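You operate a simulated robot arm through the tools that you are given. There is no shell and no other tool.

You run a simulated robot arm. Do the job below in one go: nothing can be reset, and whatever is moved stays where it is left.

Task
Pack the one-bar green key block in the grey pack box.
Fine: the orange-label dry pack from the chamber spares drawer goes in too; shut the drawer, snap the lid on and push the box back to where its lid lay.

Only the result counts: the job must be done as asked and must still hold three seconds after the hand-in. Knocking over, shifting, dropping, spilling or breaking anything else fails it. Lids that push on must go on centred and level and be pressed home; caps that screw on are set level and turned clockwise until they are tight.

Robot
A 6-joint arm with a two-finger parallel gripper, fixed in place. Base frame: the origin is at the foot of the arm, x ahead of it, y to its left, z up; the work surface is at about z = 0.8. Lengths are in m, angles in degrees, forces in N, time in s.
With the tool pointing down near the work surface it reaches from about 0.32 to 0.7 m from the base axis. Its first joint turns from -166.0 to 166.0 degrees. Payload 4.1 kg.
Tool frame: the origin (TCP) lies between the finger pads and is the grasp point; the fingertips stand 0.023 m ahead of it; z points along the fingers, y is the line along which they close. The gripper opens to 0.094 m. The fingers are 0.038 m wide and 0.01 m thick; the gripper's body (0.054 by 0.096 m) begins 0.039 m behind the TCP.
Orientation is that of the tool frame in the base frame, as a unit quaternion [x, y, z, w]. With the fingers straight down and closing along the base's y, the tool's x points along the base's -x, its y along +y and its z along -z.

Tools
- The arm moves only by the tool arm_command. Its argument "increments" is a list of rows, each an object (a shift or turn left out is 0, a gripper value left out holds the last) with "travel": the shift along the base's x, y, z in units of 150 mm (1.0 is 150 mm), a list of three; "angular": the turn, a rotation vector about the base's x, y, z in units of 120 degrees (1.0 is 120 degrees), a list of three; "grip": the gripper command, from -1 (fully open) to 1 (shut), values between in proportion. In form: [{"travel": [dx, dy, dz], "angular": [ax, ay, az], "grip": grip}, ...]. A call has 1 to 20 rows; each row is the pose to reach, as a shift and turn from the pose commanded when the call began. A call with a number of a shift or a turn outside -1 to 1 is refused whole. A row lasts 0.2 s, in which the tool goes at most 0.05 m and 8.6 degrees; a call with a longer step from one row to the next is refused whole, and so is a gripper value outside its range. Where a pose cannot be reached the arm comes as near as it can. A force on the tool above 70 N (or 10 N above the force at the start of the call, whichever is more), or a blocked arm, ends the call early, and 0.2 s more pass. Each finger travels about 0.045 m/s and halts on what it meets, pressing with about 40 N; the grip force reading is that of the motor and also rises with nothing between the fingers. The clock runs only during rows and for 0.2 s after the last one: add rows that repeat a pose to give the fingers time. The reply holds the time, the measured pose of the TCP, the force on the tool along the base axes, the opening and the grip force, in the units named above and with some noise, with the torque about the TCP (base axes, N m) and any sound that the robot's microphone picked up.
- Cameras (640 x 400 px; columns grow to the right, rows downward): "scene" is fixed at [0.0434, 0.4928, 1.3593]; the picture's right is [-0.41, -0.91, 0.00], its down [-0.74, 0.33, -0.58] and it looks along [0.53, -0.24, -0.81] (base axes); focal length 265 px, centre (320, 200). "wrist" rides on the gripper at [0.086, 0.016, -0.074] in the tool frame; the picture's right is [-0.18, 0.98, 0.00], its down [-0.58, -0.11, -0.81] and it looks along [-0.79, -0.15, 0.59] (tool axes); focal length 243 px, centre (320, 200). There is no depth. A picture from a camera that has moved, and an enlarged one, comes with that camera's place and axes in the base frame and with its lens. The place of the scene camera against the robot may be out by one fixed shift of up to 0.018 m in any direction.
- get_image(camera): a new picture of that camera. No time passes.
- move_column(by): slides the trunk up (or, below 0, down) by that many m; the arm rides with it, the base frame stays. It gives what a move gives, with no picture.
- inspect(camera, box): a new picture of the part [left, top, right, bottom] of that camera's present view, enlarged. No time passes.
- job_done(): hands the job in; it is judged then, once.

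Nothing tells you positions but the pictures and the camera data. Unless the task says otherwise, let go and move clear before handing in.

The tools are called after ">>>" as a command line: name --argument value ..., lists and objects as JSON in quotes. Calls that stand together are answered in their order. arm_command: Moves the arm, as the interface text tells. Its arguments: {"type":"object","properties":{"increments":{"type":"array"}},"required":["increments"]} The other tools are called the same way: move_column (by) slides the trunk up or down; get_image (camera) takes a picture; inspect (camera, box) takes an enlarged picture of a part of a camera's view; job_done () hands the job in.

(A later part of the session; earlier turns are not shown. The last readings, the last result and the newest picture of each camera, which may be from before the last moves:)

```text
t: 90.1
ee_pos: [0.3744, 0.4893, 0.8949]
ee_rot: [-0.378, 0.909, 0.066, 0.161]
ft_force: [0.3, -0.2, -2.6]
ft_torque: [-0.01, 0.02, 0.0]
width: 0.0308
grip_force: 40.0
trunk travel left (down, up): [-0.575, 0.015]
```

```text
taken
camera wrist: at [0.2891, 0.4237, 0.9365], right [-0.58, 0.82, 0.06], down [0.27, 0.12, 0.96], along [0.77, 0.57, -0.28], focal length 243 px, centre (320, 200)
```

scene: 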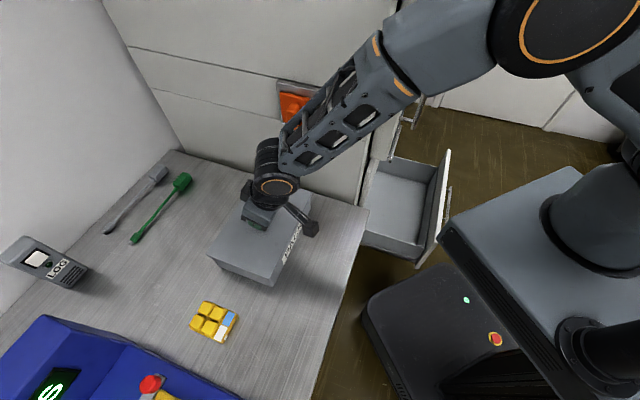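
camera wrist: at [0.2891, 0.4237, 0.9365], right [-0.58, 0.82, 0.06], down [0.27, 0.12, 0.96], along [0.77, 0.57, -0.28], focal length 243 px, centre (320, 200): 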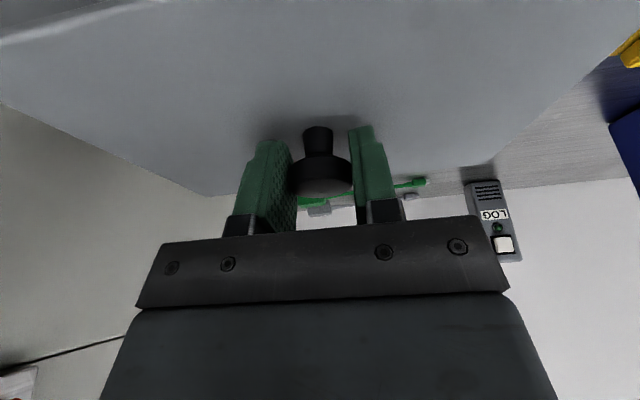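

The box and lid slide together. Continuing to the original lid position with a 1 mm lower bias.

>>> arm_command --increments '[{"travel": [0.06, 0.059, -0.007]}, {"travel": [0.14, 0.138, -0.007]}, {"travel": [0.23, 0.226, -0.007]}, {"travel": [0.32, 0.315, -0.007]}, {"travel": [0.41, 0.403, -0.007]}, {"travel": [0.5, 0.492, -0.007]}, {"travel": [0.5587, 0.5497, -0.007]}, {"travel": [0.5587, 0.5497, -0.007]}]'

>>> get_image --camera "scene"

>>> inspect --camera "scene" --box '[160, 160, 320, 290]'

>>> get_image --camera "wrist"

```text
t: 91.9
ee_pos: [0.4596, 0.5687, 0.8951]
ee_rot: [-0.378, 0.91, 0.066, 0.161]
ft_force: [-0.1, -0.1, 3.5]
ft_torque: [-0.07, 0.33, 0.06]
width: 0.0308
grip_force: 40.0
trunk travel left (down, up): [-0.575, 0.015]
heard: snap
```

```text
taken
```

scene: 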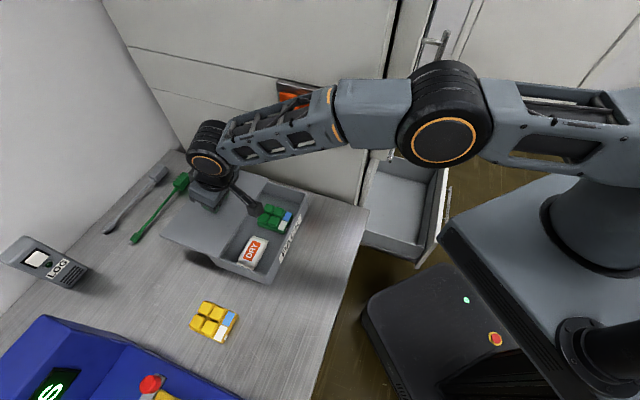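

```text
3.08 times, centred on (240, 225) of scene
camera zoom: at [0.0434, 0.4928, 1.3593], right [-0.41, -0.91, 0.0], down [-0.74, 0.33, -0.58], along [0.53, -0.24, -0.81], focal length 817 px, centre (566, 123)
```

zoom: 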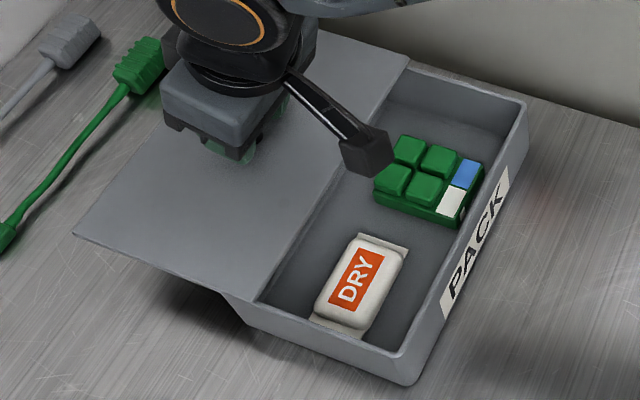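

```text
taken
camera wrist: at [0.3734, 0.5048, 0.9352], right [-0.57, 0.82, 0.06], down [0.27, 0.12, 0.96], along [0.77, 0.57, -0.28], focal length 243 px, centre (320, 200)
```

wrist: 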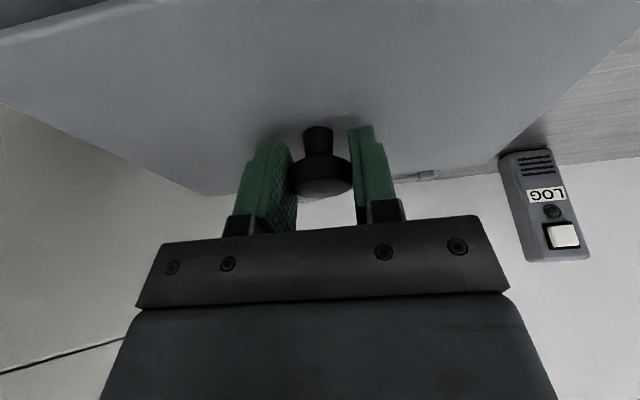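

The second "snap" was the lid coming off: the box stopped about halfway and the lid slid on. The contents are undisturbed and upright. I'll lift the lid clear, put it back on the box where it stands now, press it home properly from above, and then push the box itself.

>>> arm_command --increments '[{"travel": [0, 0, 0.05]}, {"travel": [0, 0, 0.12]}, {"travel": [0, 0, 0.2]}]'

>>> get_image --camera "scene"

>>> get_image --camera "wrist"

```text
t: 92.7
ee_pos: [0.4588, 0.569, 0.9238]
ee_rot: [-0.377, 0.91, 0.066, 0.162]
ft_force: [0.4, -0.3, -0.7]
ft_torque: [-0.01, 0.02, 0.01]
width: 0.0309
grip_force: 40.1
trunk travel left (down, up): [-0.575, 0.015]
```

```text
taken
```

scene: 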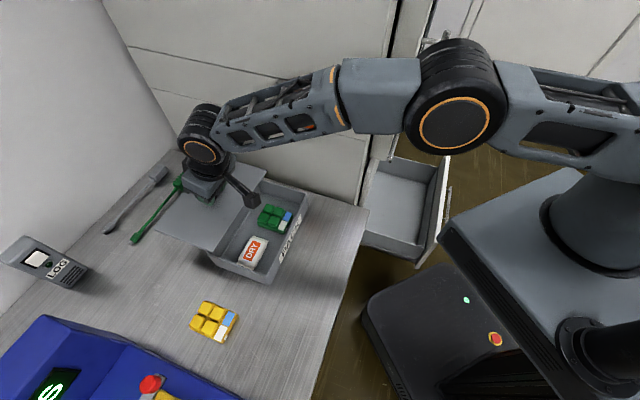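

```text
taken
camera wrist: at [0.373, 0.5048, 0.9651], right [-0.57, 0.82, 0.06], down [0.27, 0.12, 0.96], along [0.77, 0.57, -0.28], focal length 243 px, centre (320, 200)
```

wrist: 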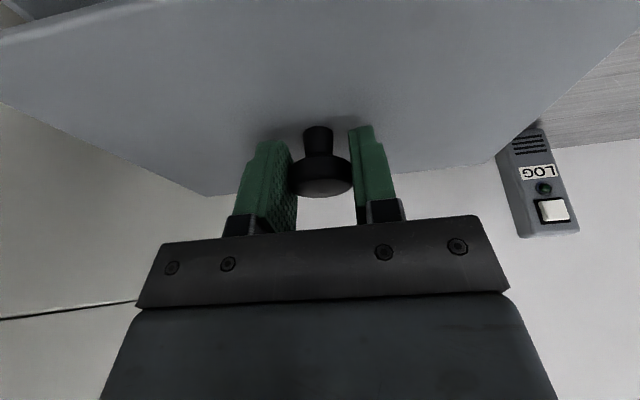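

>>> arm_command --increments '[{"travel": [-0.12, -0.118, 0]}, {"travel": [-0.26, -0.254, 0]}, {"travel": [-0.4, -0.39, 0]}, {"travel": [-0.5, -0.488, -0.03]}, {"travel": [-0.543, -0.53, -0.08]}, {"travel": [-0.543, -0.53, -0.08]}]'

>>> get_image --camera "scene"

>>> inspect --camera "scene" --box '[190, 210, 290, 290]'

>>> inspect --camera "scene" --box '[210, 150, 330, 230]'

```text
t: 94.1
ee_pos: [0.3775, 0.4885, 0.912]
ee_rot: [-0.378, 0.909, 0.067, 0.161]
ft_force: [0.2, 0.5, -1.0]
ft_torque: [-0.03, -0.01, 0.01]
width: 0.0309
grip_force: 40.1
trunk travel left (down, up): [-0.575, 0.015]
```

```text
taken
```

scene: 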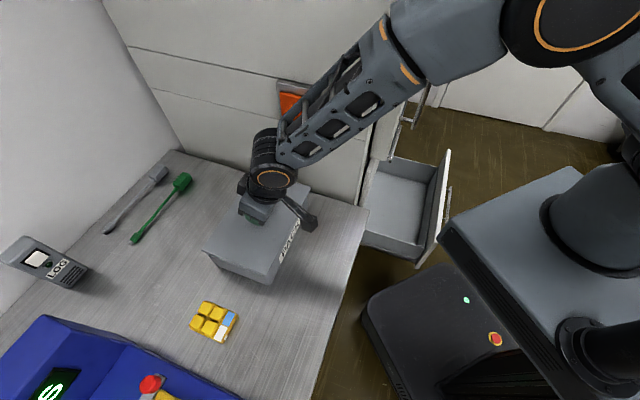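

```text
5.00 times, centred on (240, 250) of scene
camera zoom: at [0.0434, 0.4928, 1.3593], right [-0.41, -0.91, 0.0], down [-0.74, 0.33, -0.58], along [0.53, -0.24, -0.81], focal length 1327 px, centre (720, -50)
```

zoom: 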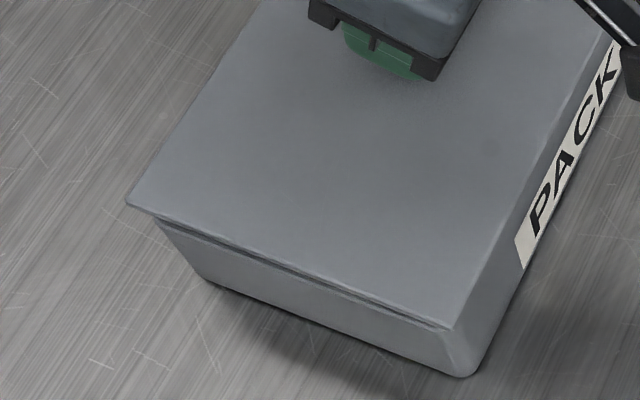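

```text
5.00 times, centred on (270, 190) of scene
camera zoom: at [0.0434, 0.4928, 1.3593], right [-0.41, -0.91, 0.0], down [-0.74, 0.33, -0.58], along [0.53, -0.24, -0.81], focal length 1327 px, centre (570, 250)
```

zoom: 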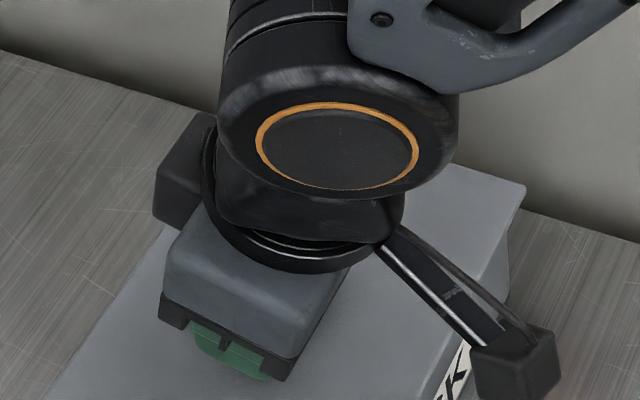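

>>> arm_command --increments '[{"travel": [0.007, 0.007, -0.03], "angular": [0, 0, 0.004]}, {"travel": [0.007, 0.007, -0.06], "angular": [0, 0, 0.004]}, {"travel": [0.007, 0.007, -0.08], "angular": [0, 0, 0.004]}, {"travel": [0.007, 0.007, -0.08], "angular": [0, 0, 0.004]}]'

>>> inspect --camera "scene" --box '[190, 210, 290, 290]'

>>> inspect --camera "scene" --box '[260, 170, 320, 220]'

```text
t: 95.1
ee_pos: [0.3778, 0.4903, 0.9005]
ee_rot: [-0.382, 0.908, 0.067, 0.161]
ft_force: [-0.5, 0.6, -0.1]
ft_torque: [0.04, 0.0, 0.02]
width: 0.0308
grip_force: 39.7
trunk travel left (down, up): [-0.575, 0.015]
```

```text
5.00 times, centred on (240, 250) of scene
camera zoom: at [0.0434, 0.4928, 1.3593], right [-0.41, -0.91, 0.0], down [-0.74, 0.33, -0.58], along [0.53, -0.24, -0.81], focal length 1327 px, centre (720, -50)
```

zoom: 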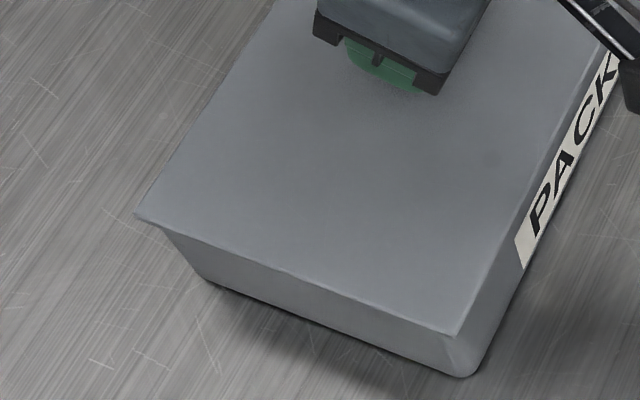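

```text
8.00 times, centred on (290, 195) of scene
camera zoom: at [0.0434, 0.4928, 1.3593], right [-0.41, -0.91, 0.0], down [-0.74, 0.33, -0.58], along [0.53, -0.24, -0.81], focal length 2123 px, centre (560, 240)
```

zoom: 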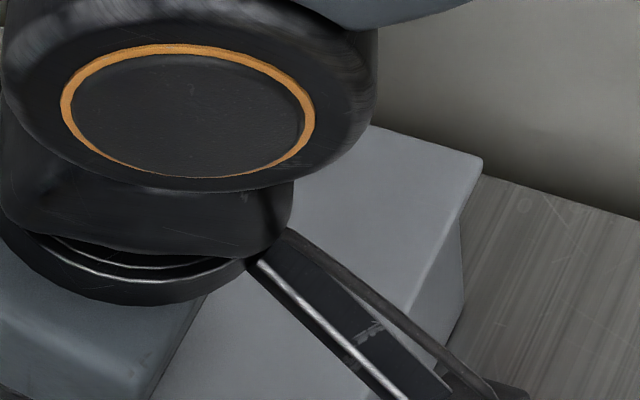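

The lid overhang is even on all sides, within about 1 mm. Lowering and pressing now.

>>> arm_command --increments '[{"travel": [0, 0.003, -0.01]}, {"travel": [0, 0.003, -0.02]}, {"travel": [0, 0.003, -0.03]}]'

```text
t: 95.9
ee_pos: [0.3785, 0.4928, 0.8959]
ee_rot: [-0.382, 0.908, 0.067, 0.16]
ft_force: [-0.8, -0.1, -0.2]
ft_torque: [-0.01, 0.02, 0.02]
width: 0.031
grip_force: 39.3
trunk travel left (down, up): [-0.575, 0.015]
```

>>> arm_command --increments '[{"travel": [0, 0, -0.01]}, {"travel": [0, 0, -0.02]}, {"travel": [0, 0, -0.03]}]'

```text
t: 96.7
ee_pos: [0.3794, 0.4922, 0.8942]
ee_rot: [-0.381, 0.907, 0.068, 0.163]
ft_force: [2.5, 2.7, 21.5]
ft_torque: [-1.04, 0.76, 0.0]
width: 0.0308
grip_force: 40.1
trunk travel left (down, up): [-0.575, 0.015]
heard: snap
```

Snap again. Now I'll let go of the knob, straighten the tool to vertical, and press down on the knob from directly above.

>>> arm_command --increments '[{"travel": [0, 0, 0.015], "grip": 0.6}, {"travel": [0, 0, 0.02], "grip": -0.4}, {"travel": [0, 0, 0.02], "grip": -0.4}, {"travel": [0, 0, 0.02], "grip": -0.4}, {"travel": [0, 0, 0.02], "grip": -0.4}, {"travel": [0, 0, 0.15], "grip": -0.4}, {"travel": [0, 0, 0.35], "grip": -0.4}, {"travel": [0, 0, 0.55], "grip": -0.4}]'

>>> get_image --camera "scene"

>>> get_image --camera "wrist"

```text
t: 98.5
ee_pos: [0.3781, 0.4908, 0.9739]
ee_rot: [-0.381, 0.908, 0.066, 0.161]
ft_force: [-0.6, 0.4, -0.5]
ft_torque: [0.01, -0.01, 0.01]
width: 0.0658
grip_force: 0.1
trunk travel left (down, up): [-0.575, 0.015]
```

```text
taken
```

scene: 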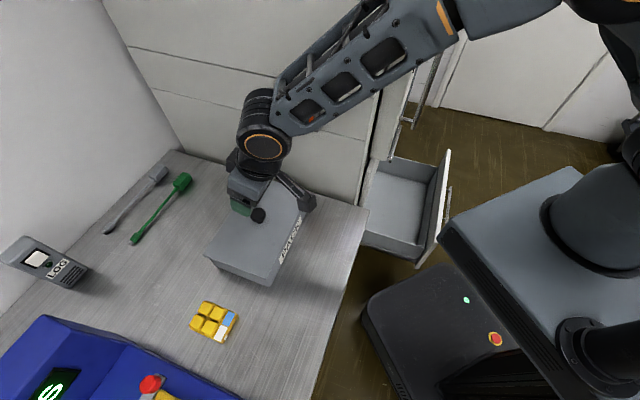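

```text
taken
camera wrist: at [0.2929, 0.4262, 1.0151], right [-0.58, 0.81, 0.06], down [0.27, 0.12, 0.96], along [0.77, 0.57, -0.28], focal length 243 px, centre (320, 200)
```

wrist: 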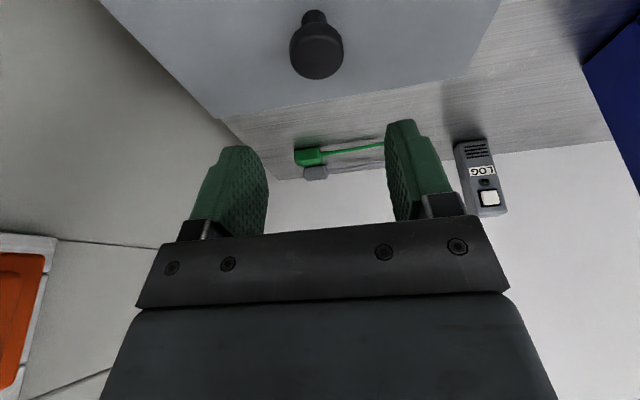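

>>> arm_command --increments '[{"travel": [0.0, 0.0, 0.05], "angular": [-0.04, 0.04, 0], "grip": 1}, {"travel": [0.01, 0.01, 0.05], "angular": [-0.08, 0.08, 0], "grip": 1}, {"travel": [0.017, 0.02, 0.05], "angular": [-0.1179, 0.1179, 0], "grip": 1}, {"travel": [0.017, 0.02, 0.05], "angular": [-0.1179, 0.1179, 0], "grip": 1}, {"travel": [0.017, 0.02, 0.05], "angular": [-0.1179, 0.1179, 0], "grip": 1}]'

>>> get_image --camera "wrist"

>>> inspect --camera "wrist" --box '[220, 0, 420, 130]'

```text
t: 99.7
ee_pos: [0.3814, 0.4946, 0.9811]
ee_rot: [-0.388, 0.922, 0.001, 0.0]
ft_force: [0.2, 1.0, 0.5]
ft_torque: [-0.01, 0.0, 0.02]
width: 0.0
grip_force: 39.6
trunk travel left (down, up): [-0.575, 0.015]
```

```text
taken
camera wrist: at [0.3102, 0.4437, 1.0566], right [-0.57, 0.82, 0.0], down [0.49, 0.34, 0.81], along [0.66, 0.46, -0.59], focal length 243 px, centre (320, 200)
```

wrist: 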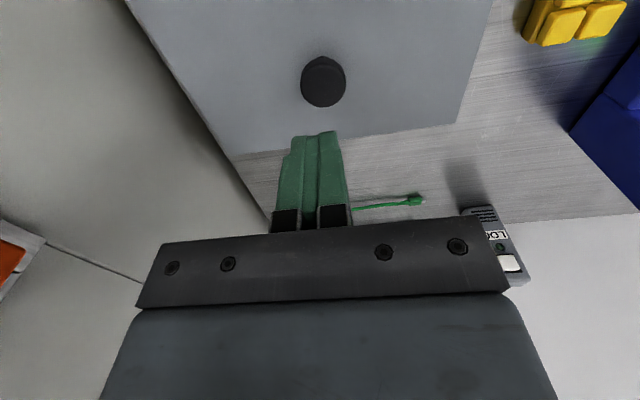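

```text
3.08 times, centred on (320, 65) of wrist
camera zoom: at [0.3102, 0.4437, 1.0566], right [-0.57, 0.82, 0.0], down [0.49, 0.34, 0.81], along [0.66, 0.46, -0.59], focal length 746 px, centre (320, 615)
```

zoom: 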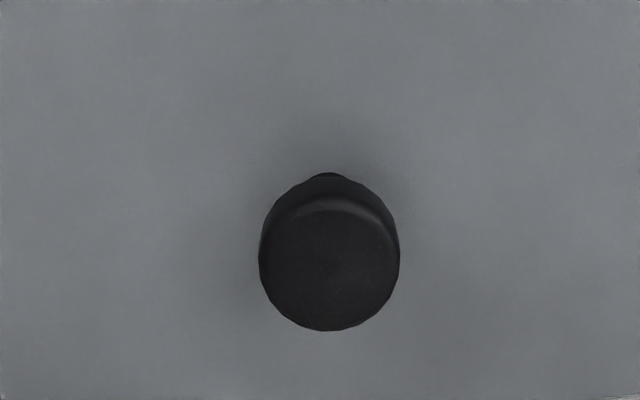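

The closed fingertips are right over the knob. Pressing straight down.

>>> arm_command --increments '[{"travel": [0, 0, -0.15]}, {"travel": [0, 0, -0.28]}, {"travel": [0, 0, -0.36]}, {"travel": [0, 0, -0.38]}]'

>>> arm_command --increments '[{"travel": [0, 0, -0.01]}, {"travel": [0, 0, -0.02]}, {"travel": [0, 0, -0.03]}]'

```text
t: 100.7
ee_pos: [0.381, 0.4944, 0.9237]
ee_rot: [-0.388, 0.922, 0.002, -0.001]
ft_force: [-0.1, -0.4, 0.3]
ft_torque: [-0.01, 0.01, 0.0]
width: 0.0001
grip_force: 39.8
trunk travel left (down, up): [-0.575, 0.015]
```

```text
t: 101.5
ee_pos: [0.3802, 0.4944, 0.9221]
ee_rot: [-0.388, 0.922, 0.003, 0.0]
ft_force: [-1.3, -0.2, 8.2]
ft_torque: [-0.08, 0.07, 0.03]
width: 0.0001
grip_force: 39.9
trunk travel left (down, up): [-0.575, 0.015]
```

>>> arm_command --increments '[{"travel": [0, 0, -0.01]}, {"travel": [0, 0, -0.02]}, {"travel": [0, 0, -0.03]}]'

```text
t: 102.3
ee_pos: [0.3811, 0.4954, 0.9202]
ee_rot: [-0.387, 0.922, 0.004, 0.004]
ft_force: [0.7, -0.6, 42.4]
ft_torque: [-0.26, 0.21, 0.01]
width: 0.0
grip_force: 40.0
trunk travel left (down, up): [-0.575, 0.015]
```

>>> arm_command --increments '[{"travel": [0, 0, -0.007]}, {"travel": [0, 0, -0.014]}, {"travel": [0, 0, -0.014]}]'

>>> inspect --camera "scene" --box '[190, 160, 320, 290]'

```text
t: 103.1
ee_pos: [0.3815, 0.4945, 0.9205]
ee_rot: [-0.387, 0.922, 0.005, 0.007]
ft_force: [-1.4, -3.8, 53.2]
ft_torque: [-0.54, 0.43, -0.03]
width: 0.0
grip_force: 40.1
trunk travel left (down, up): [-0.575, 0.015]
```

```text
3.08 times, centred on (255, 225) of scene
camera zoom: at [0.0434, 0.4928, 1.3593], right [-0.41, -0.91, 0.0], down [-0.74, 0.33, -0.58], along [0.53, -0.24, -0.81], focal length 817 px, centre (520, 123)
```

zoom: 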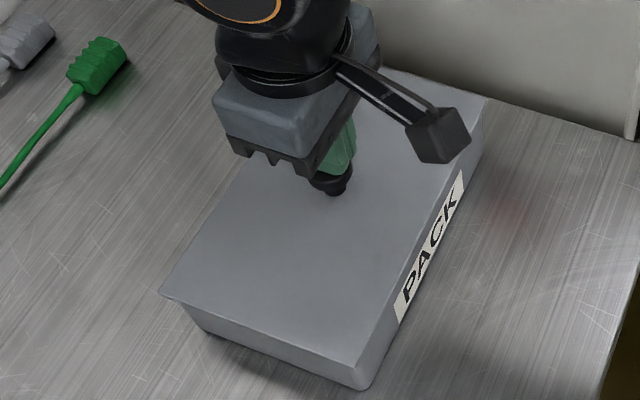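

The lid is firmly seated: 53 N down with no further movement. Now I'll lift off, back up in front of the box, and tilt the open fingers forward 30° so both tips push the box face below the lid edge.

>>> arm_command --increments '[{"travel": [0, 0, 0.15], "grip": 1}, {"travel": [0, 0, 0.4], "grip": 1}, {"travel": [0, 0, 0.65], "grip": 1}]'

>>> arm_command --increments '[{"travel": [-0.15, -0.15, 0], "angular": [0.04, -0.04, -0.001], "grip": -1}, {"travel": [-0.3, -0.3, 0], "angular": [0.08, -0.08, -0.002], "grip": -1}, {"travel": [-0.45, -0.455, 0], "angular": [0.12, -0.12, -0.003], "grip": -1}, {"travel": [-0.6, -0.607, 0], "angular": [0.16, -0.16, -0.004], "grip": -1}, {"travel": [-0.747, -0.756, 0], "angular": [0.1768, -0.1768, -0.004], "grip": -1}, {"travel": [-0.747, -0.756, 0], "angular": [0.1768, -0.1768, -0.004], "grip": -1}]'

>>> get_image --camera "wrist"

>>> get_image --camera "scene"

```text
t: 103.9
ee_pos: [0.3792, 0.4937, 1.0107]
ee_rot: [-0.388, 0.922, 0.001, -0.001]
ft_force: [-0.1, 0.1, 0.3]
ft_torque: [0.0, 0.02, 0.0]
width: 0.0
grip_force: 40.1
trunk travel left (down, up): [-0.575, 0.015]
```

```text
t: 105.3
ee_pos: [0.268, 0.3814, 1.0107]
ee_rot: [-0.372, 0.892, 0.1, 0.238]
ft_force: [-0.2, -1.3, -0.5]
ft_torque: [-0.03, -0.01, 0.0]
width: 0.0942
grip_force: 0.1
trunk travel left (down, up): [-0.575, 0.015]
```

```text
taken
camera wrist: at [0.1787, 0.3137, 1.0327], right [-0.59, 0.81, 0.09], down [0.15, -0.01, 0.99], along [0.8, 0.59, -0.12], focal length 243 px, centre (320, 200)
```

wrist: 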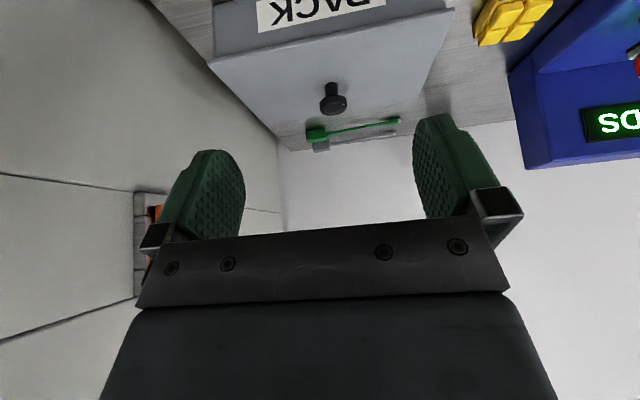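

```text
taken
```

scene: 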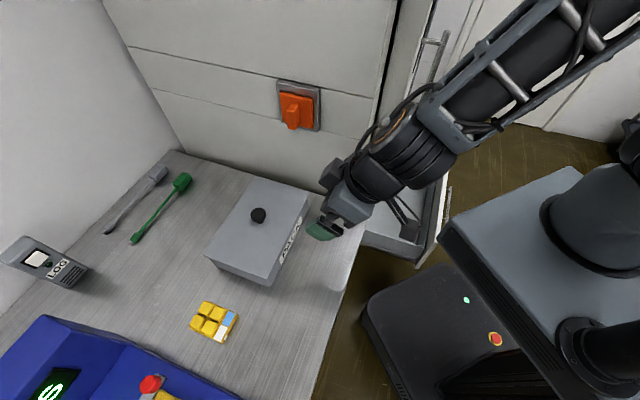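

>>> inspect --camera "scene" --box '[190, 160, 320, 290]'

>>> inspect --camera "wrist" --box '[200, 0, 470, 150]'

```text
3.08 times, centred on (255, 225) of scene
camera zoom: at [0.0434, 0.4928, 1.3593], right [-0.41, -0.91, 0.0], down [-0.74, 0.33, -0.58], along [0.53, -0.24, -0.81], focal length 817 px, centre (520, 123)
```

zoom: 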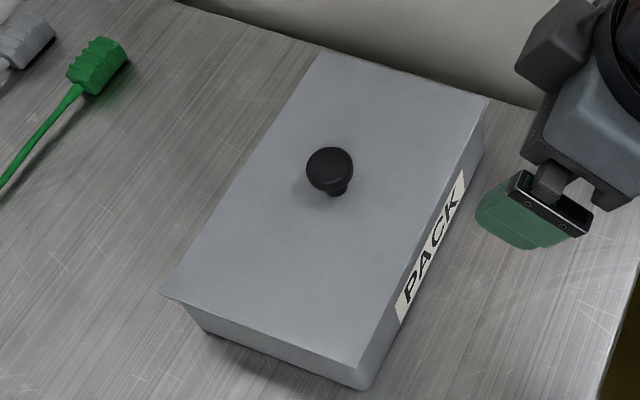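

```text
2.37 times, centred on (335, 75) of wrist
camera zoom: at [0.1787, 0.3137, 1.0327], right [-0.59, 0.81, 0.09], down [0.15, -0.01, 0.99], along [0.8, 0.59, -0.12], focal length 575 px, centre (284, 496)
```

zoom: 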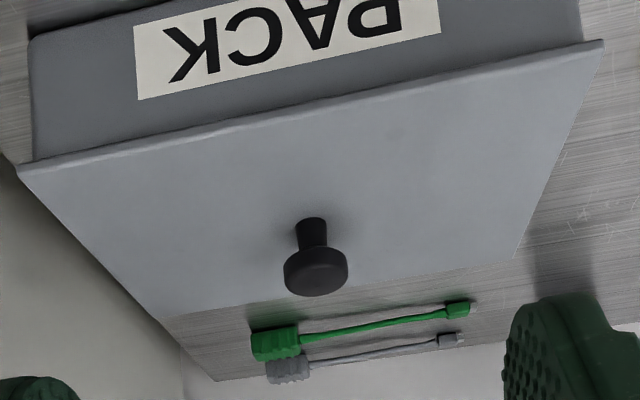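

The lid is on level and even all round. The box is only about 1° rotated, and the two-finger push will square it up. Lowering the fingers in front of it.

>>> arm_command --increments '[{"travel": [0, 0, -0.25], "angular": [0, 0, -0.0025]}, {"travel": [0, 0, -0.5], "angular": [0, 0, -0.0025]}, {"travel": [0, 0, -0.75], "angular": [0, 0, -0.0025]}, {"travel": [0, 0, -0.98], "angular": [0, 0, -0.0025]}]'

>>> arm_command --increments '[{"travel": [0, 0, -0.08]}, {"travel": [0, 0, -0.155]}, {"travel": [0, 0, -0.155]}]'

>>> get_image --camera "wrist"

>>> get_image --camera "scene"

```text
t: 106.3
ee_pos: [0.2692, 0.381, 0.8628]
ee_rot: [-0.368, 0.893, 0.099, 0.24]
ft_force: [-0.3, 0.2, 0.4]
ft_torque: [0.02, -0.02, 0.0]
width: 0.0942
grip_force: 0.1
trunk travel left (down, up): [-0.575, 0.015]
```

```text
t: 107.1
ee_pos: [0.2678, 0.3811, 0.8407]
ee_rot: [-0.368, 0.893, 0.099, 0.24]
ft_force: [0.3, 0.1, -0.3]
ft_torque: [-0.02, -0.02, 0.01]
width: 0.0942
grip_force: 0.0
trunk travel left (down, up): [-0.575, 0.015]
```

```text
taken
camera wrist: at [0.1788, 0.3137, 0.8625], right [-0.58, 0.81, 0.09], down [0.15, -0.01, 0.99], along [0.8, 0.59, -0.12], focal length 243 px, centre (320, 200)
```

wrist: 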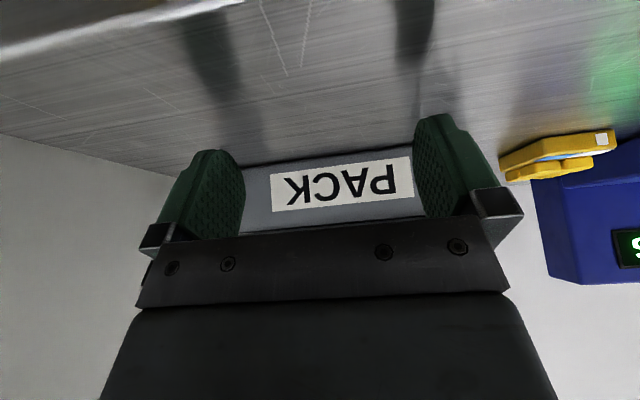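

```text
taken
```

scene: 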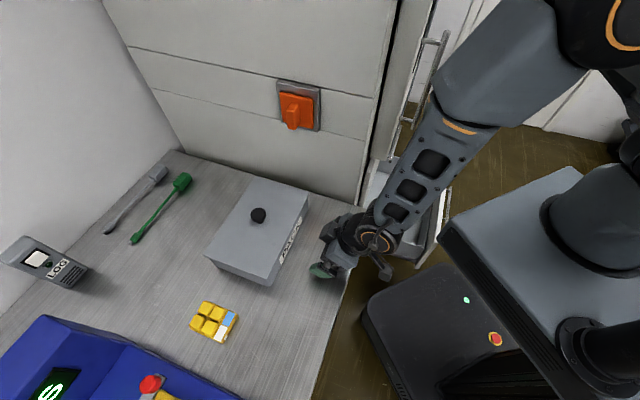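

>>> arm_command --increments '[{"travel": [0.12, 0.12, 0]}, {"travel": [0.22, 0.22, 0]}, {"travel": [0.28, 0.28, 0]}, {"travel": [0.33, 0.33, 0]}, {"travel": [0.38, 0.38, 0]}, {"travel": [0.43, 0.43, 0]}, {"travel": [0.48, 0.48, 0]}]'

>>> get_image --camera "wrist"

>>> get_image --camera "scene"

```text
t: 108.7
ee_pos: [0.3408, 0.453, 0.8405]
ee_rot: [-0.368, 0.893, 0.098, 0.239]
ft_force: [0.2, -0.1, 0.5]
ft_torque: [-0.03, 0.03, 0.0]
width: 0.0939
grip_force: 0.1
trunk travel left (down, up): [-0.575, 0.015]
```

```text
taken
camera wrist: at [0.2509, 0.3855, 0.8625], right [-0.58, 0.81, 0.09], down [0.15, -0.01, 0.99], along [0.8, 0.59, -0.12], focal length 243 px, centre (320, 200)
```

wrist: 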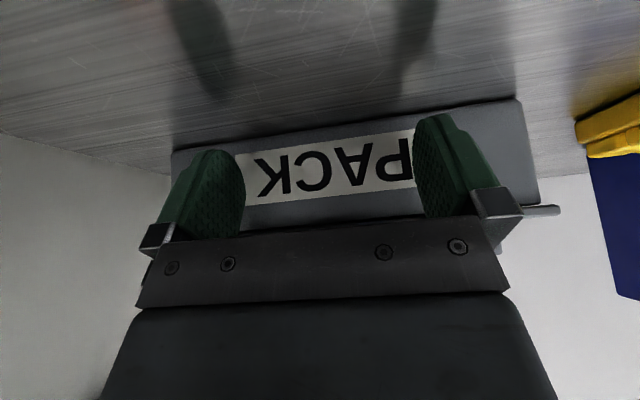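

```text
taken
```

scene: 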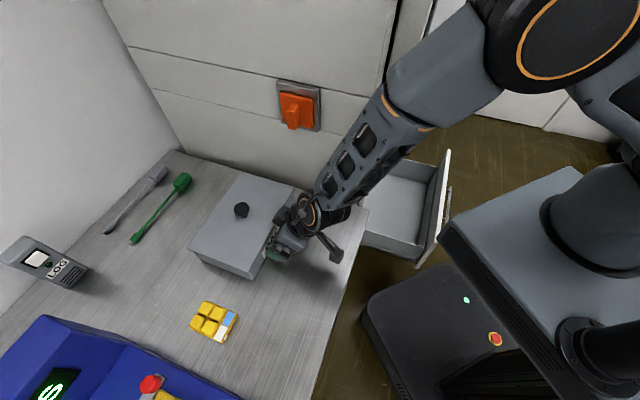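

>>> inspect --camera "scene" --box '[170, 160, 300, 290]'

```text
3.08 times, centred on (235, 225) of scene
camera zoom: at [0.0434, 0.4928, 1.3593], right [-0.41, -0.91, 0.0], down [-0.74, 0.33, -0.58], along [0.53, -0.24, -0.81], focal length 817 px, centre (582, 123)
```

zoom: 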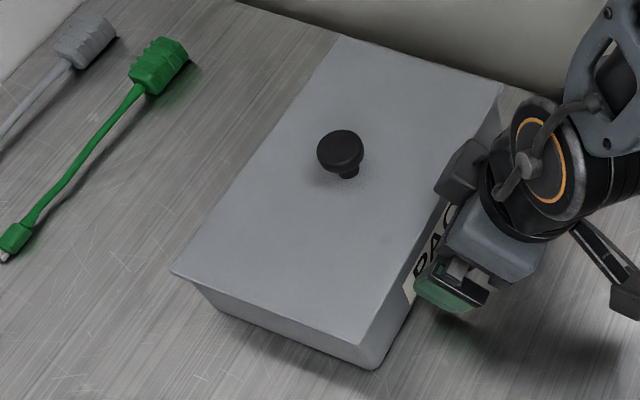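

The box moves squarely with both fingers, and about 6.9 cm remain. I'll push most of that now.

>>> arm_command --increments '[{"travel": [0.05, 0.05, 0]}, {"travel": [0.1, 0.1, 0]}, {"travel": [0.15, 0.15, 0]}, {"travel": [0.2, 0.2, 0]}, {"travel": [0.25, 0.25, 0]}, {"travel": [0.302, 0.302, 0]}]'

>>> inspect --camera "scene" --box '[150, 150, 280, 280]'

>>> get_image --camera "wrist"

```text
t: 110.1
ee_pos: [0.3856, 0.498, 0.8406]
ee_rot: [-0.369, 0.893, 0.098, 0.239]
ft_force: [-0.2, 0.2, -0.2]
ft_torque: [-0.02, -0.03, -0.01]
width: 0.0942
grip_force: 0.0
trunk travel left (down, up): [-0.575, 0.015]
```

```text
3.08 times, centred on (215, 215) of scene
camera zoom: at [0.0434, 0.4928, 1.3593], right [-0.41, -0.91, 0.0], down [-0.74, 0.33, -0.58], along [0.53, -0.24, -0.81], focal length 817 px, centre (643, 154)
```

zoom: 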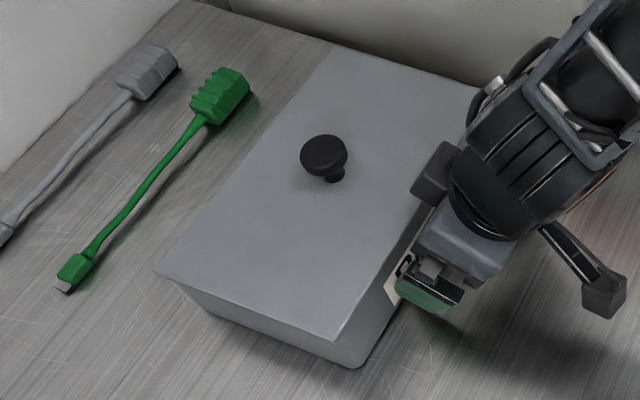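

```text
taken
camera wrist: at [0.2965, 0.4308, 0.8624], right [-0.58, 0.81, 0.09], down [0.15, -0.01, 0.99], along [0.8, 0.59, -0.12], focal length 243 px, centre (320, 200)
```

wrist: 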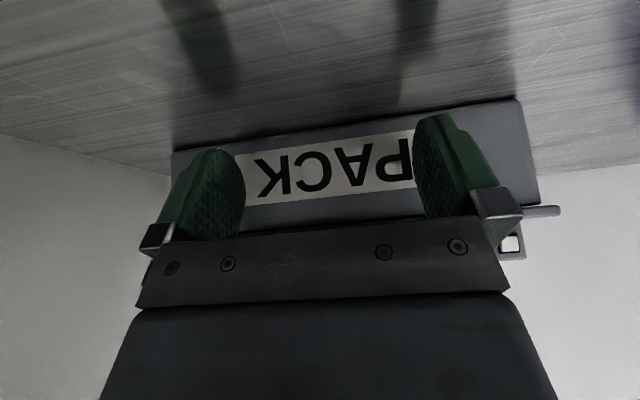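

About 5–6 mm remain by the corner comparison with the original lid position. Final nudge.

>>> arm_command --increments '[{"travel": [0.013, 0.013, 0]}, {"travel": [0.027, 0.027, 0]}, {"travel": [0.027, 0.027, 0]}]'

>>> arm_command --increments '[{"travel": [-0.1, -0.1, 0]}, {"travel": [-0.25, -0.25, 0]}, {"travel": [-0.45, -0.45, 0]}, {"travel": [-0.65, -0.65, 0]}]'

>>> get_image --camera "scene"

>>> inspect --camera "scene" --box '[160, 160, 380, 300]'

```text
t: 110.9
ee_pos: [0.3911, 0.5022, 0.8403]
ee_rot: [-0.368, 0.893, 0.099, 0.239]
ft_force: [-0.4, -0.9, 2.1]
ft_torque: [0.02, -0.01, 0.04]
width: 0.0939
grip_force: 0.1
trunk travel left (down, up): [-0.575, 0.015]
```

```text
t: 111.9
ee_pos: [0.2925, 0.4056, 0.8414]
ee_rot: [-0.369, 0.892, 0.099, 0.24]
ft_force: [-0.1, -0.7, 0.7]
ft_torque: [0.04, 0.02, 0.02]
width: 0.0941
grip_force: 0.1
trunk travel left (down, up): [-0.575, 0.015]
```

```text
taken
```

scene: 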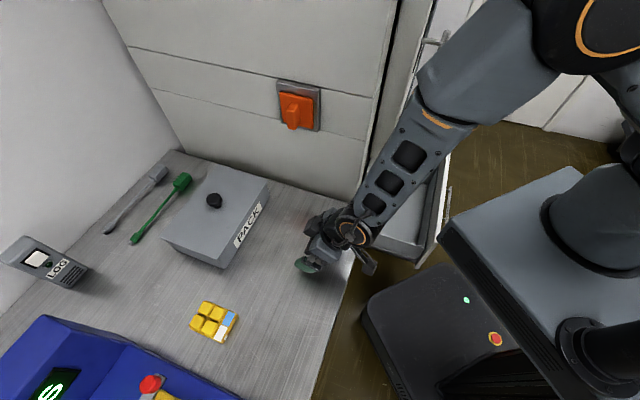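

```text
2.86 times, centred on (270, 230) of scene
camera zoom: at [0.0434, 0.4928, 1.3593], right [-0.41, -0.91, 0.0], down [-0.74, 0.33, -0.58], along [0.53, -0.24, -0.81], focal length 758 px, centre (463, 114)
```

zoom: 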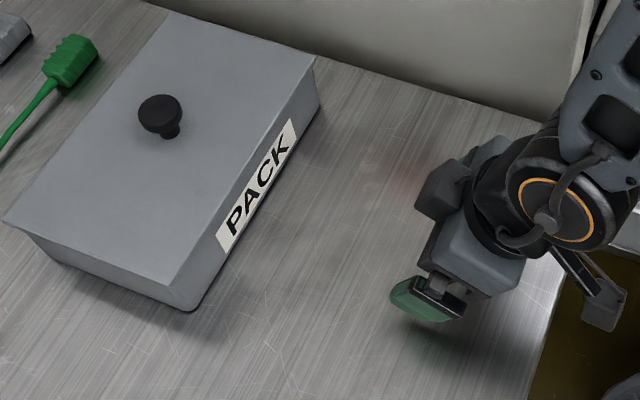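

The lid centre now matches its original spot to within about 1 mm in the scene view. I'll straighten up and check yaw and seating from the same wrist pose I used for the lid at the start.

>>> arm_command --increments '[{"travel": [0, 0, 0.2], "angular": [-0.04, 0.04, 0]}, {"travel": [0, 0, 0.45], "angular": [-0.08, 0.08, 0]}, {"travel": [0, 0, 0.7], "angular": [-0.12, 0.12, 0]}, {"travel": [0.05, 0.05, 0.9], "angular": [-0.16, 0.16, 0]}, {"travel": [0.2, 0.2, 1.0], "angular": [-0.1768, 0.1768, 0]}, {"travel": [0.35, 0.35, 1.0], "angular": [-0.1768, 0.1768, 0]}, {"travel": [0.5, 0.5, 1.0], "angular": [-0.1768, 0.1768, 0]}]'

>>> arm_command --increments '[{"travel": [0.0, 0.0, 0.23]}, {"travel": [0.01, 0.01, 0.23]}]'

>>> get_image --camera "wrist"

>>> inspect --camera "wrist" --box '[190, 30, 450, 230]'

```text
t: 113.5
ee_pos: [0.3674, 0.4801, 0.9901]
ee_rot: [-0.382, 0.924, -0.002, 0.0]
ft_force: [0.2, 0.8, -0.1]
ft_torque: [-0.03, 0.01, 0.01]
width: 0.094
grip_force: 0.0
out of reach, approached as far as the arm can: row 1, 2
trunk travel left (down, up): [-0.575, 0.015]
```

```text
t: 114.1
ee_pos: [0.3689, 0.4806, 1.0246]
ee_rot: [-0.382, 0.924, -0.001, 0.0]
ft_force: [0.2, 0.3, 0.2]
ft_torque: [0.03, 0.01, 0.0]
width: 0.0942
grip_force: 0.0
trunk travel left (down, up): [-0.575, 0.015]
```

```text
taken
camera wrist: at [0.2976, 0.431, 1.1007], right [-0.56, 0.83, 0.0], down [0.49, 0.33, 0.81], along [0.67, 0.45, -0.59], focal length 243 px, centre (320, 200)
```

wrist: 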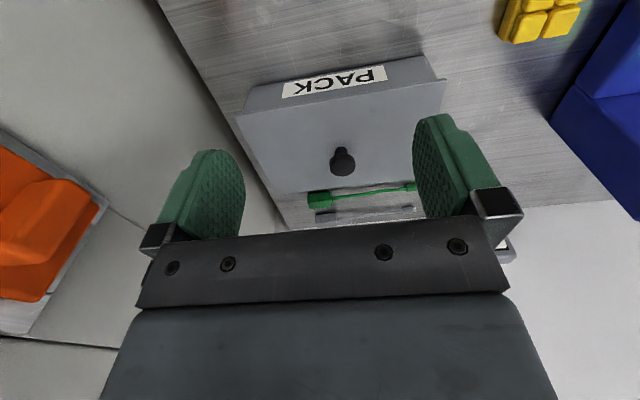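

```text
2.00 times, centred on (320, 130) of wrist
camera zoom: at [0.2976, 0.431, 1.1007], right [-0.56, 0.83, 0.0], down [0.49, 0.33, 0.81], along [0.67, 0.45, -0.59], focal length 485 px, centre (320, 340)
```

zoom: 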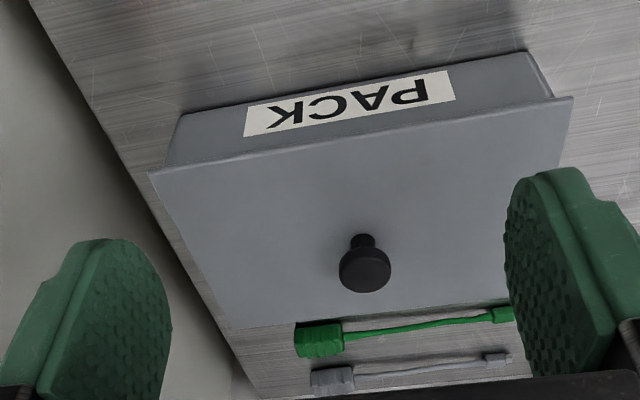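

The view matches the original lid view to within about 2 mm and 0.3°, and the lid is level and seated. Now I'll go back to shut the SPARES drawer, retracing the safe route.

>>> arm_command --increments '[{"travel": [-0.12, -0.12, 0.17]}, {"travel": [-0.28, -0.28, 0.34]}, {"travel": [-0.45, -0.45, 0.5]}, {"travel": [-0.62, -0.62, 0.67]}, {"travel": [-0.79, -0.8, 0.836]}]'

>>> arm_command --increments '[{"travel": [-0.25, -0.1, 0]}, {"travel": [-0.5, -0.2, 0]}, {"travel": [-0.75, -0.3, 0]}, {"travel": [-0.8, -0.33, 0]}]'

>>> move_column --by -0.15

>>> get_image --camera "scene"

```text
t: 115.3
ee_pos: [0.2483, 0.3606, 1.1517]
ee_rot: [-0.382, 0.924, 0.0, 0.001]
ft_force: [0.2, -0.5, 0.2]
ft_torque: [0.01, -0.02, 0.02]
width: 0.0944
grip_force: 0.0
trunk travel left (down, up): [-0.575, 0.015]
```

```text
t: 116.3
ee_pos: [0.131, 0.3122, 1.1503]
ee_rot: [-0.381, 0.924, -0.001, 0.0]
ft_force: [-1.2, -0.4, -0.5]
ft_torque: [0.01, -0.03, 0.01]
width: 0.094
grip_force: 0.0
trunk travel left (down, up): [-0.575, 0.015]
```

```text
t: 118.0
ee_pos: [0.1313, 0.312, 1.0004]
ee_rot: [-0.382, 0.924, 0.001, 0.0]
ft_force: [0.3, 0.3, 0.2]
ft_torque: [0.05, 0.02, -0.05]
width: 0.0939
grip_force: 0.0
trunk travel left (down, up): [-0.425, 0.165]
```

```text
taken
```

scene: 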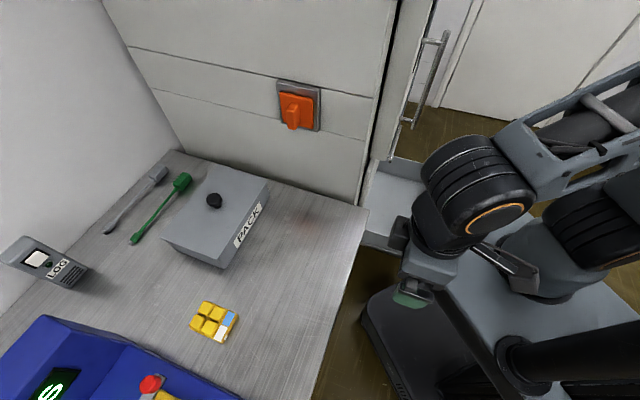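

>>> arm_command --increments '[{"travel": [0.19, -0.21, 0]}, {"travel": [0.38, -0.43, 0]}, {"travel": [0.557, -0.64, 0]}, {"travel": [0.72, -0.88, 0]}]'

>>> arm_command --increments '[{"travel": [0.17, -0.25, 0]}, {"travel": [0.34, -0.49, 0]}, {"travel": [0.44, -0.73, 0]}, {"travel": [0.54, -0.98, 0]}]'

>>> arm_command --increments '[{"travel": [0.1, -0.28, 0]}, {"travel": [0.18, -0.56, 0]}, {"travel": [0.26, -0.84, 0]}, {"travel": [0.32, -1.0, 0]}]'

>>> get_image --camera "wrist"

```text
t: 119.0
ee_pos: [0.2385, 0.1809, 1.0005]
ee_rot: [-0.382, 0.924, -0.001, 0.0]
ft_force: [0.3, 0.1, 0.2]
ft_torque: [-0.02, -0.03, -0.02]
width: 0.0941
grip_force: 0.0
trunk travel left (down, up): [-0.425, 0.165]
```

```text
t: 120.0
ee_pos: [0.3184, 0.0328, 0.9999]
ee_rot: [-0.381, 0.925, -0.001, 0.0]
ft_force: [0.3, -0.4, -0.7]
ft_torque: [0.01, 0.01, 0.02]
width: 0.0938
grip_force: 0.0
trunk travel left (down, up): [-0.425, 0.165]
```

```text
t: 121.0
ee_pos: [0.368, -0.1174, 1.0004]
ee_rot: [-0.382, 0.924, -0.001, 0.0]
ft_force: [-0.2, -0.1, -0.3]
ft_torque: [-0.02, -0.02, -0.02]
width: 0.0943
grip_force: 0.1
trunk travel left (down, up): [-0.425, 0.165]
```

```text
taken
camera wrist: at [0.2958, -0.166, 1.0756], right [-0.56, 0.83, 0.0], down [0.49, 0.33, 0.81], along [0.67, 0.45, -0.59], focal length 243 px, centre (320, 200)
```

wrist: 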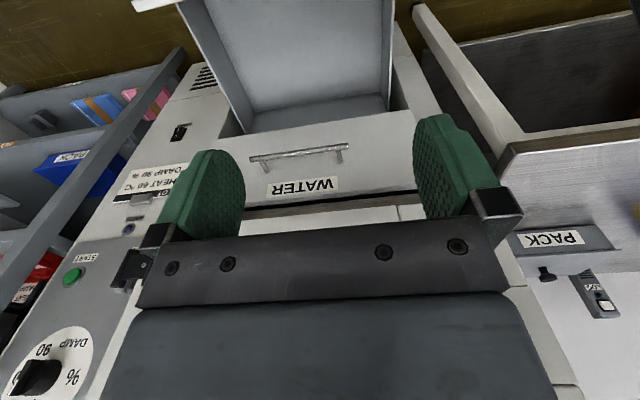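

The drawer is as I left it. I'm moving out in front of it, lowering the trunk, and taking the tilted handle-grip pose again.

>>> arm_command --increments '[{"travel": [-0.08, -0.25, 0]}, {"travel": [-0.16, -0.5, 0]}, {"travel": [-0.24, -0.75, 0]}, {"travel": [-0.31, -1.0, 0]}]'

>>> move_column --by -0.3

>>> arm_command --increments '[{"travel": [0, -0.01, 0], "angular": [0.0345, 0, -0.059], "grip": 0.15}, {"travel": [0, -0.02, 0], "angular": [0.0691, 0, -0.118], "grip": 0.15}, {"travel": [0, -0.03, 0], "angular": [0.1036, 0, -0.1769], "grip": 0.15}, {"travel": [0, -0.04, 0], "angular": [0.1382, 0, -0.2359], "grip": 0.15}, {"travel": [0, -0.05, 0], "angular": [0.1727, 0, -0.2949], "grip": 0.15}, {"travel": [0, -0.06, 0], "angular": [0.2073, 0, -0.3539], "grip": 0.15}, {"travel": [0, -0.07, 0], "angular": [0.2419, 0, -0.4128], "grip": 0.15}, {"travel": [0, -0.08, 0], "angular": [0.2764, 0, -0.4718], "grip": 0.15}, {"travel": [0, -0.09, 0], "angular": [0.311, 0, -0.5308], "grip": 0.15}, {"travel": [0, -0.1, 0], "angular": [0.3455, 0, -0.5898], "grip": 0.15}, {"travel": [0, -0.11, 0], "angular": [0.38, 0, -0.6487], "grip": 0.15}, {"travel": [0, -0.117, 0], "angular": [0.4146, 0, -0.7077], "grip": 0.15}]'

>>> get_image --camera "wrist"

>>> get_image --camera "scene"

```text
t: 122.0
ee_pos: [0.3199, -0.2668, 1.0002]
ee_rot: [-0.382, 0.924, 0.0, 0.0]
ft_force: [0.5, 0.0, -0.3]
ft_torque: [0.01, 0.04, 0.0]
width: 0.0941
grip_force: 0.0
trunk travel left (down, up): [-0.425, 0.165]
```

```text
t: 125.0
ee_pos: [0.321, -0.2663, 0.7001]
ee_rot: [-0.382, 0.924, -0.001, 0.001]
ft_force: [0.3, 0.0, -0.7]
ft_torque: [-0.02, 0.0, 0.0]
width: 0.0936
grip_force: 0.0
trunk travel left (down, up): [-0.125, 0.465]
```

```text
t: 127.6
ee_pos: [0.3194, -0.2847, 0.7002]
ee_rot: [0.355, 0.853, 0.354, 0.145]
ft_force: [-0.3, 0.0, -0.8]
ft_torque: [-0.02, 0.01, 0.0]
width: 0.04
grip_force: 0.1
trunk travel left (down, up): [-0.125, 0.465]
```

```text
taken
camera wrist: at [0.2317, -0.2519, 0.765], right [0.62, 0.36, 0.69], down [-0.05, -0.87, 0.49], along [0.78, -0.34, -0.53], focal length 243 px, centre (320, 200)
```

wrist: 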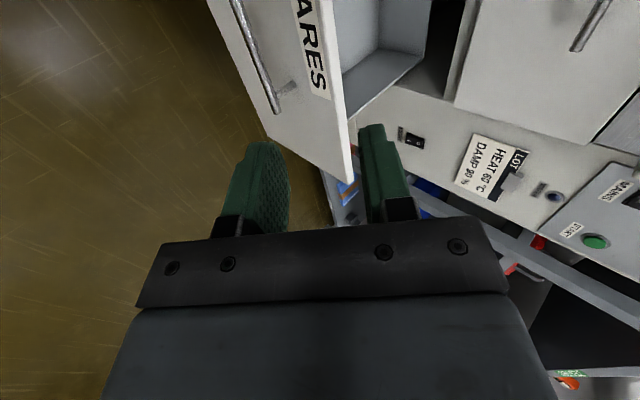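

```text
taken
```

scene: 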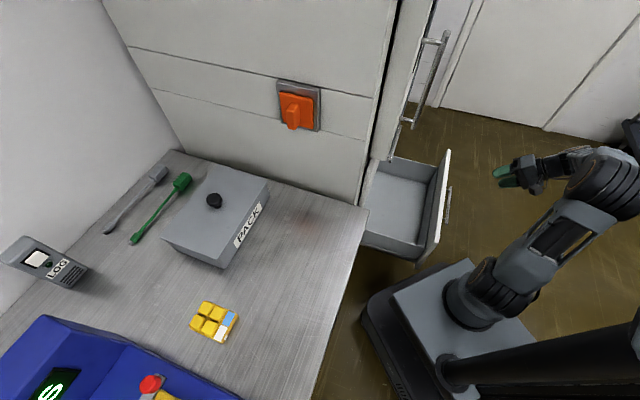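

>>> arm_command --increments '[{"travel": [-0.01, 0, -0.2]}, {"travel": [-0.01, 0, -0.4]}, {"travel": [-0.01, 0, -0.58]}, {"travel": [0.1, 0.1, -0.735]}, {"travel": [0.24, 0.24, -0.92]}]'

>>> get_image --camera "wrist"

```text
t: 128.8
ee_pos: [0.357, -0.2478, 0.5629]
ee_rot: [0.355, 0.853, 0.353, 0.146]
ft_force: [0.4, -1.0, -0.6]
ft_torque: [0.02, 0.01, 0.01]
width: 0.0401
grip_force: 0.0
trunk travel left (down, up): [-0.125, 0.465]
```

```text
taken
camera wrist: at [0.2673, -0.2153, 0.6272], right [0.62, 0.36, 0.69], down [-0.05, -0.87, 0.49], along [0.78, -0.34, -0.52], focal length 243 px, centre (320, 200)
```

wrist: 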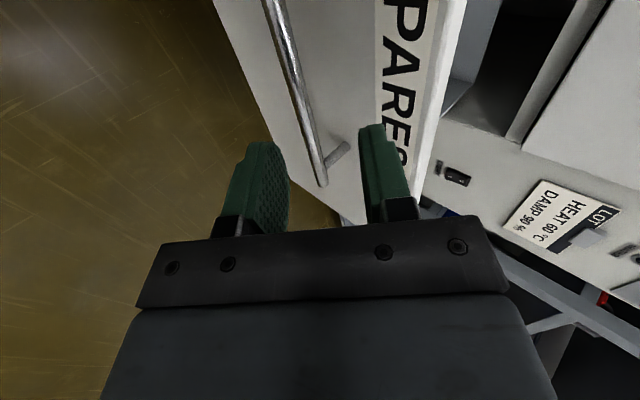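

>>> inspect --camera "wrist" --box '[230, 0, 410, 240]'

```text
1.67 times, centred on (320, 120) of wrist
camera zoom: at [0.2673, -0.2153, 0.6272], right [0.62, 0.36, 0.69], down [-0.05, -0.87, 0.49], along [0.78, -0.34, -0.52], focal length 404 px, centre (320, 333)
```

zoom: 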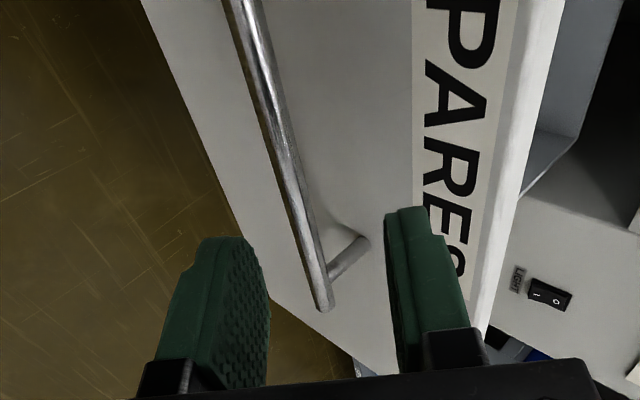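

The drawer had drifted about 1.6 cm further open, with its bar now at m≈0.1205. I'll correct for that and slide the fingers over the bar.

>>> arm_command --increments '[{"travel": [-0.08, -0.075, 0], "grip": 0.15}, {"travel": [0.0, 0.005, -0.12], "grip": 0.15}, {"travel": [0.09, 0.095, -0.245], "grip": 0.15}, {"travel": [0.173, 0.185, -0.368], "grip": 0.15}]'

>>> get_image --camera "wrist"

```text
t: 129.8
ee_pos: [0.3835, -0.2199, 0.5076]
ee_rot: [0.354, 0.854, 0.353, 0.145]
ft_force: [-1.3, -0.4, 0.4]
ft_torque: [0.02, 0.03, -0.04]
width: 0.0401
grip_force: 0.1
trunk travel left (down, up): [-0.125, 0.465]
```

```text
taken
camera wrist: at [0.2942, -0.1877, 0.5724], right [0.62, 0.36, 0.69], down [-0.05, -0.87, 0.49], along [0.78, -0.34, -0.52], focal length 243 px, centre (320, 200)
```

wrist: 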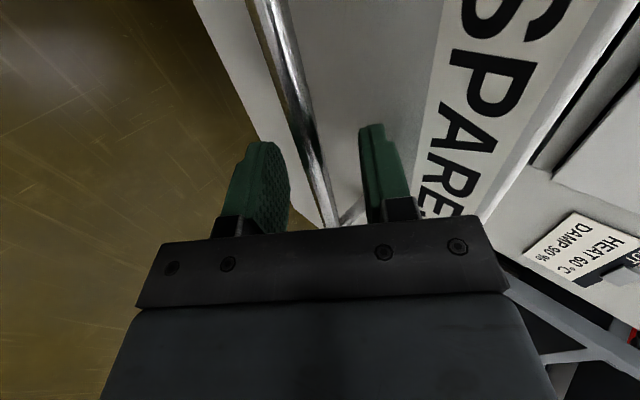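

>>> arm_command --increments '[{"grip": 0.9}, {"grip": 0.9}, {"grip": 0.9}, {"grip": 0.9}]'

```text
t: 130.8
ee_pos: [0.3833, -0.2192, 0.5059]
ee_rot: [0.354, 0.854, 0.353, 0.145]
ft_force: [-1.6, 1.8, -20.8]
ft_torque: [-1.52, -1.23, 0.57]
width: 0.0117
grip_force: 45.1
trunk travel left (down, up): [-0.125, 0.465]
```

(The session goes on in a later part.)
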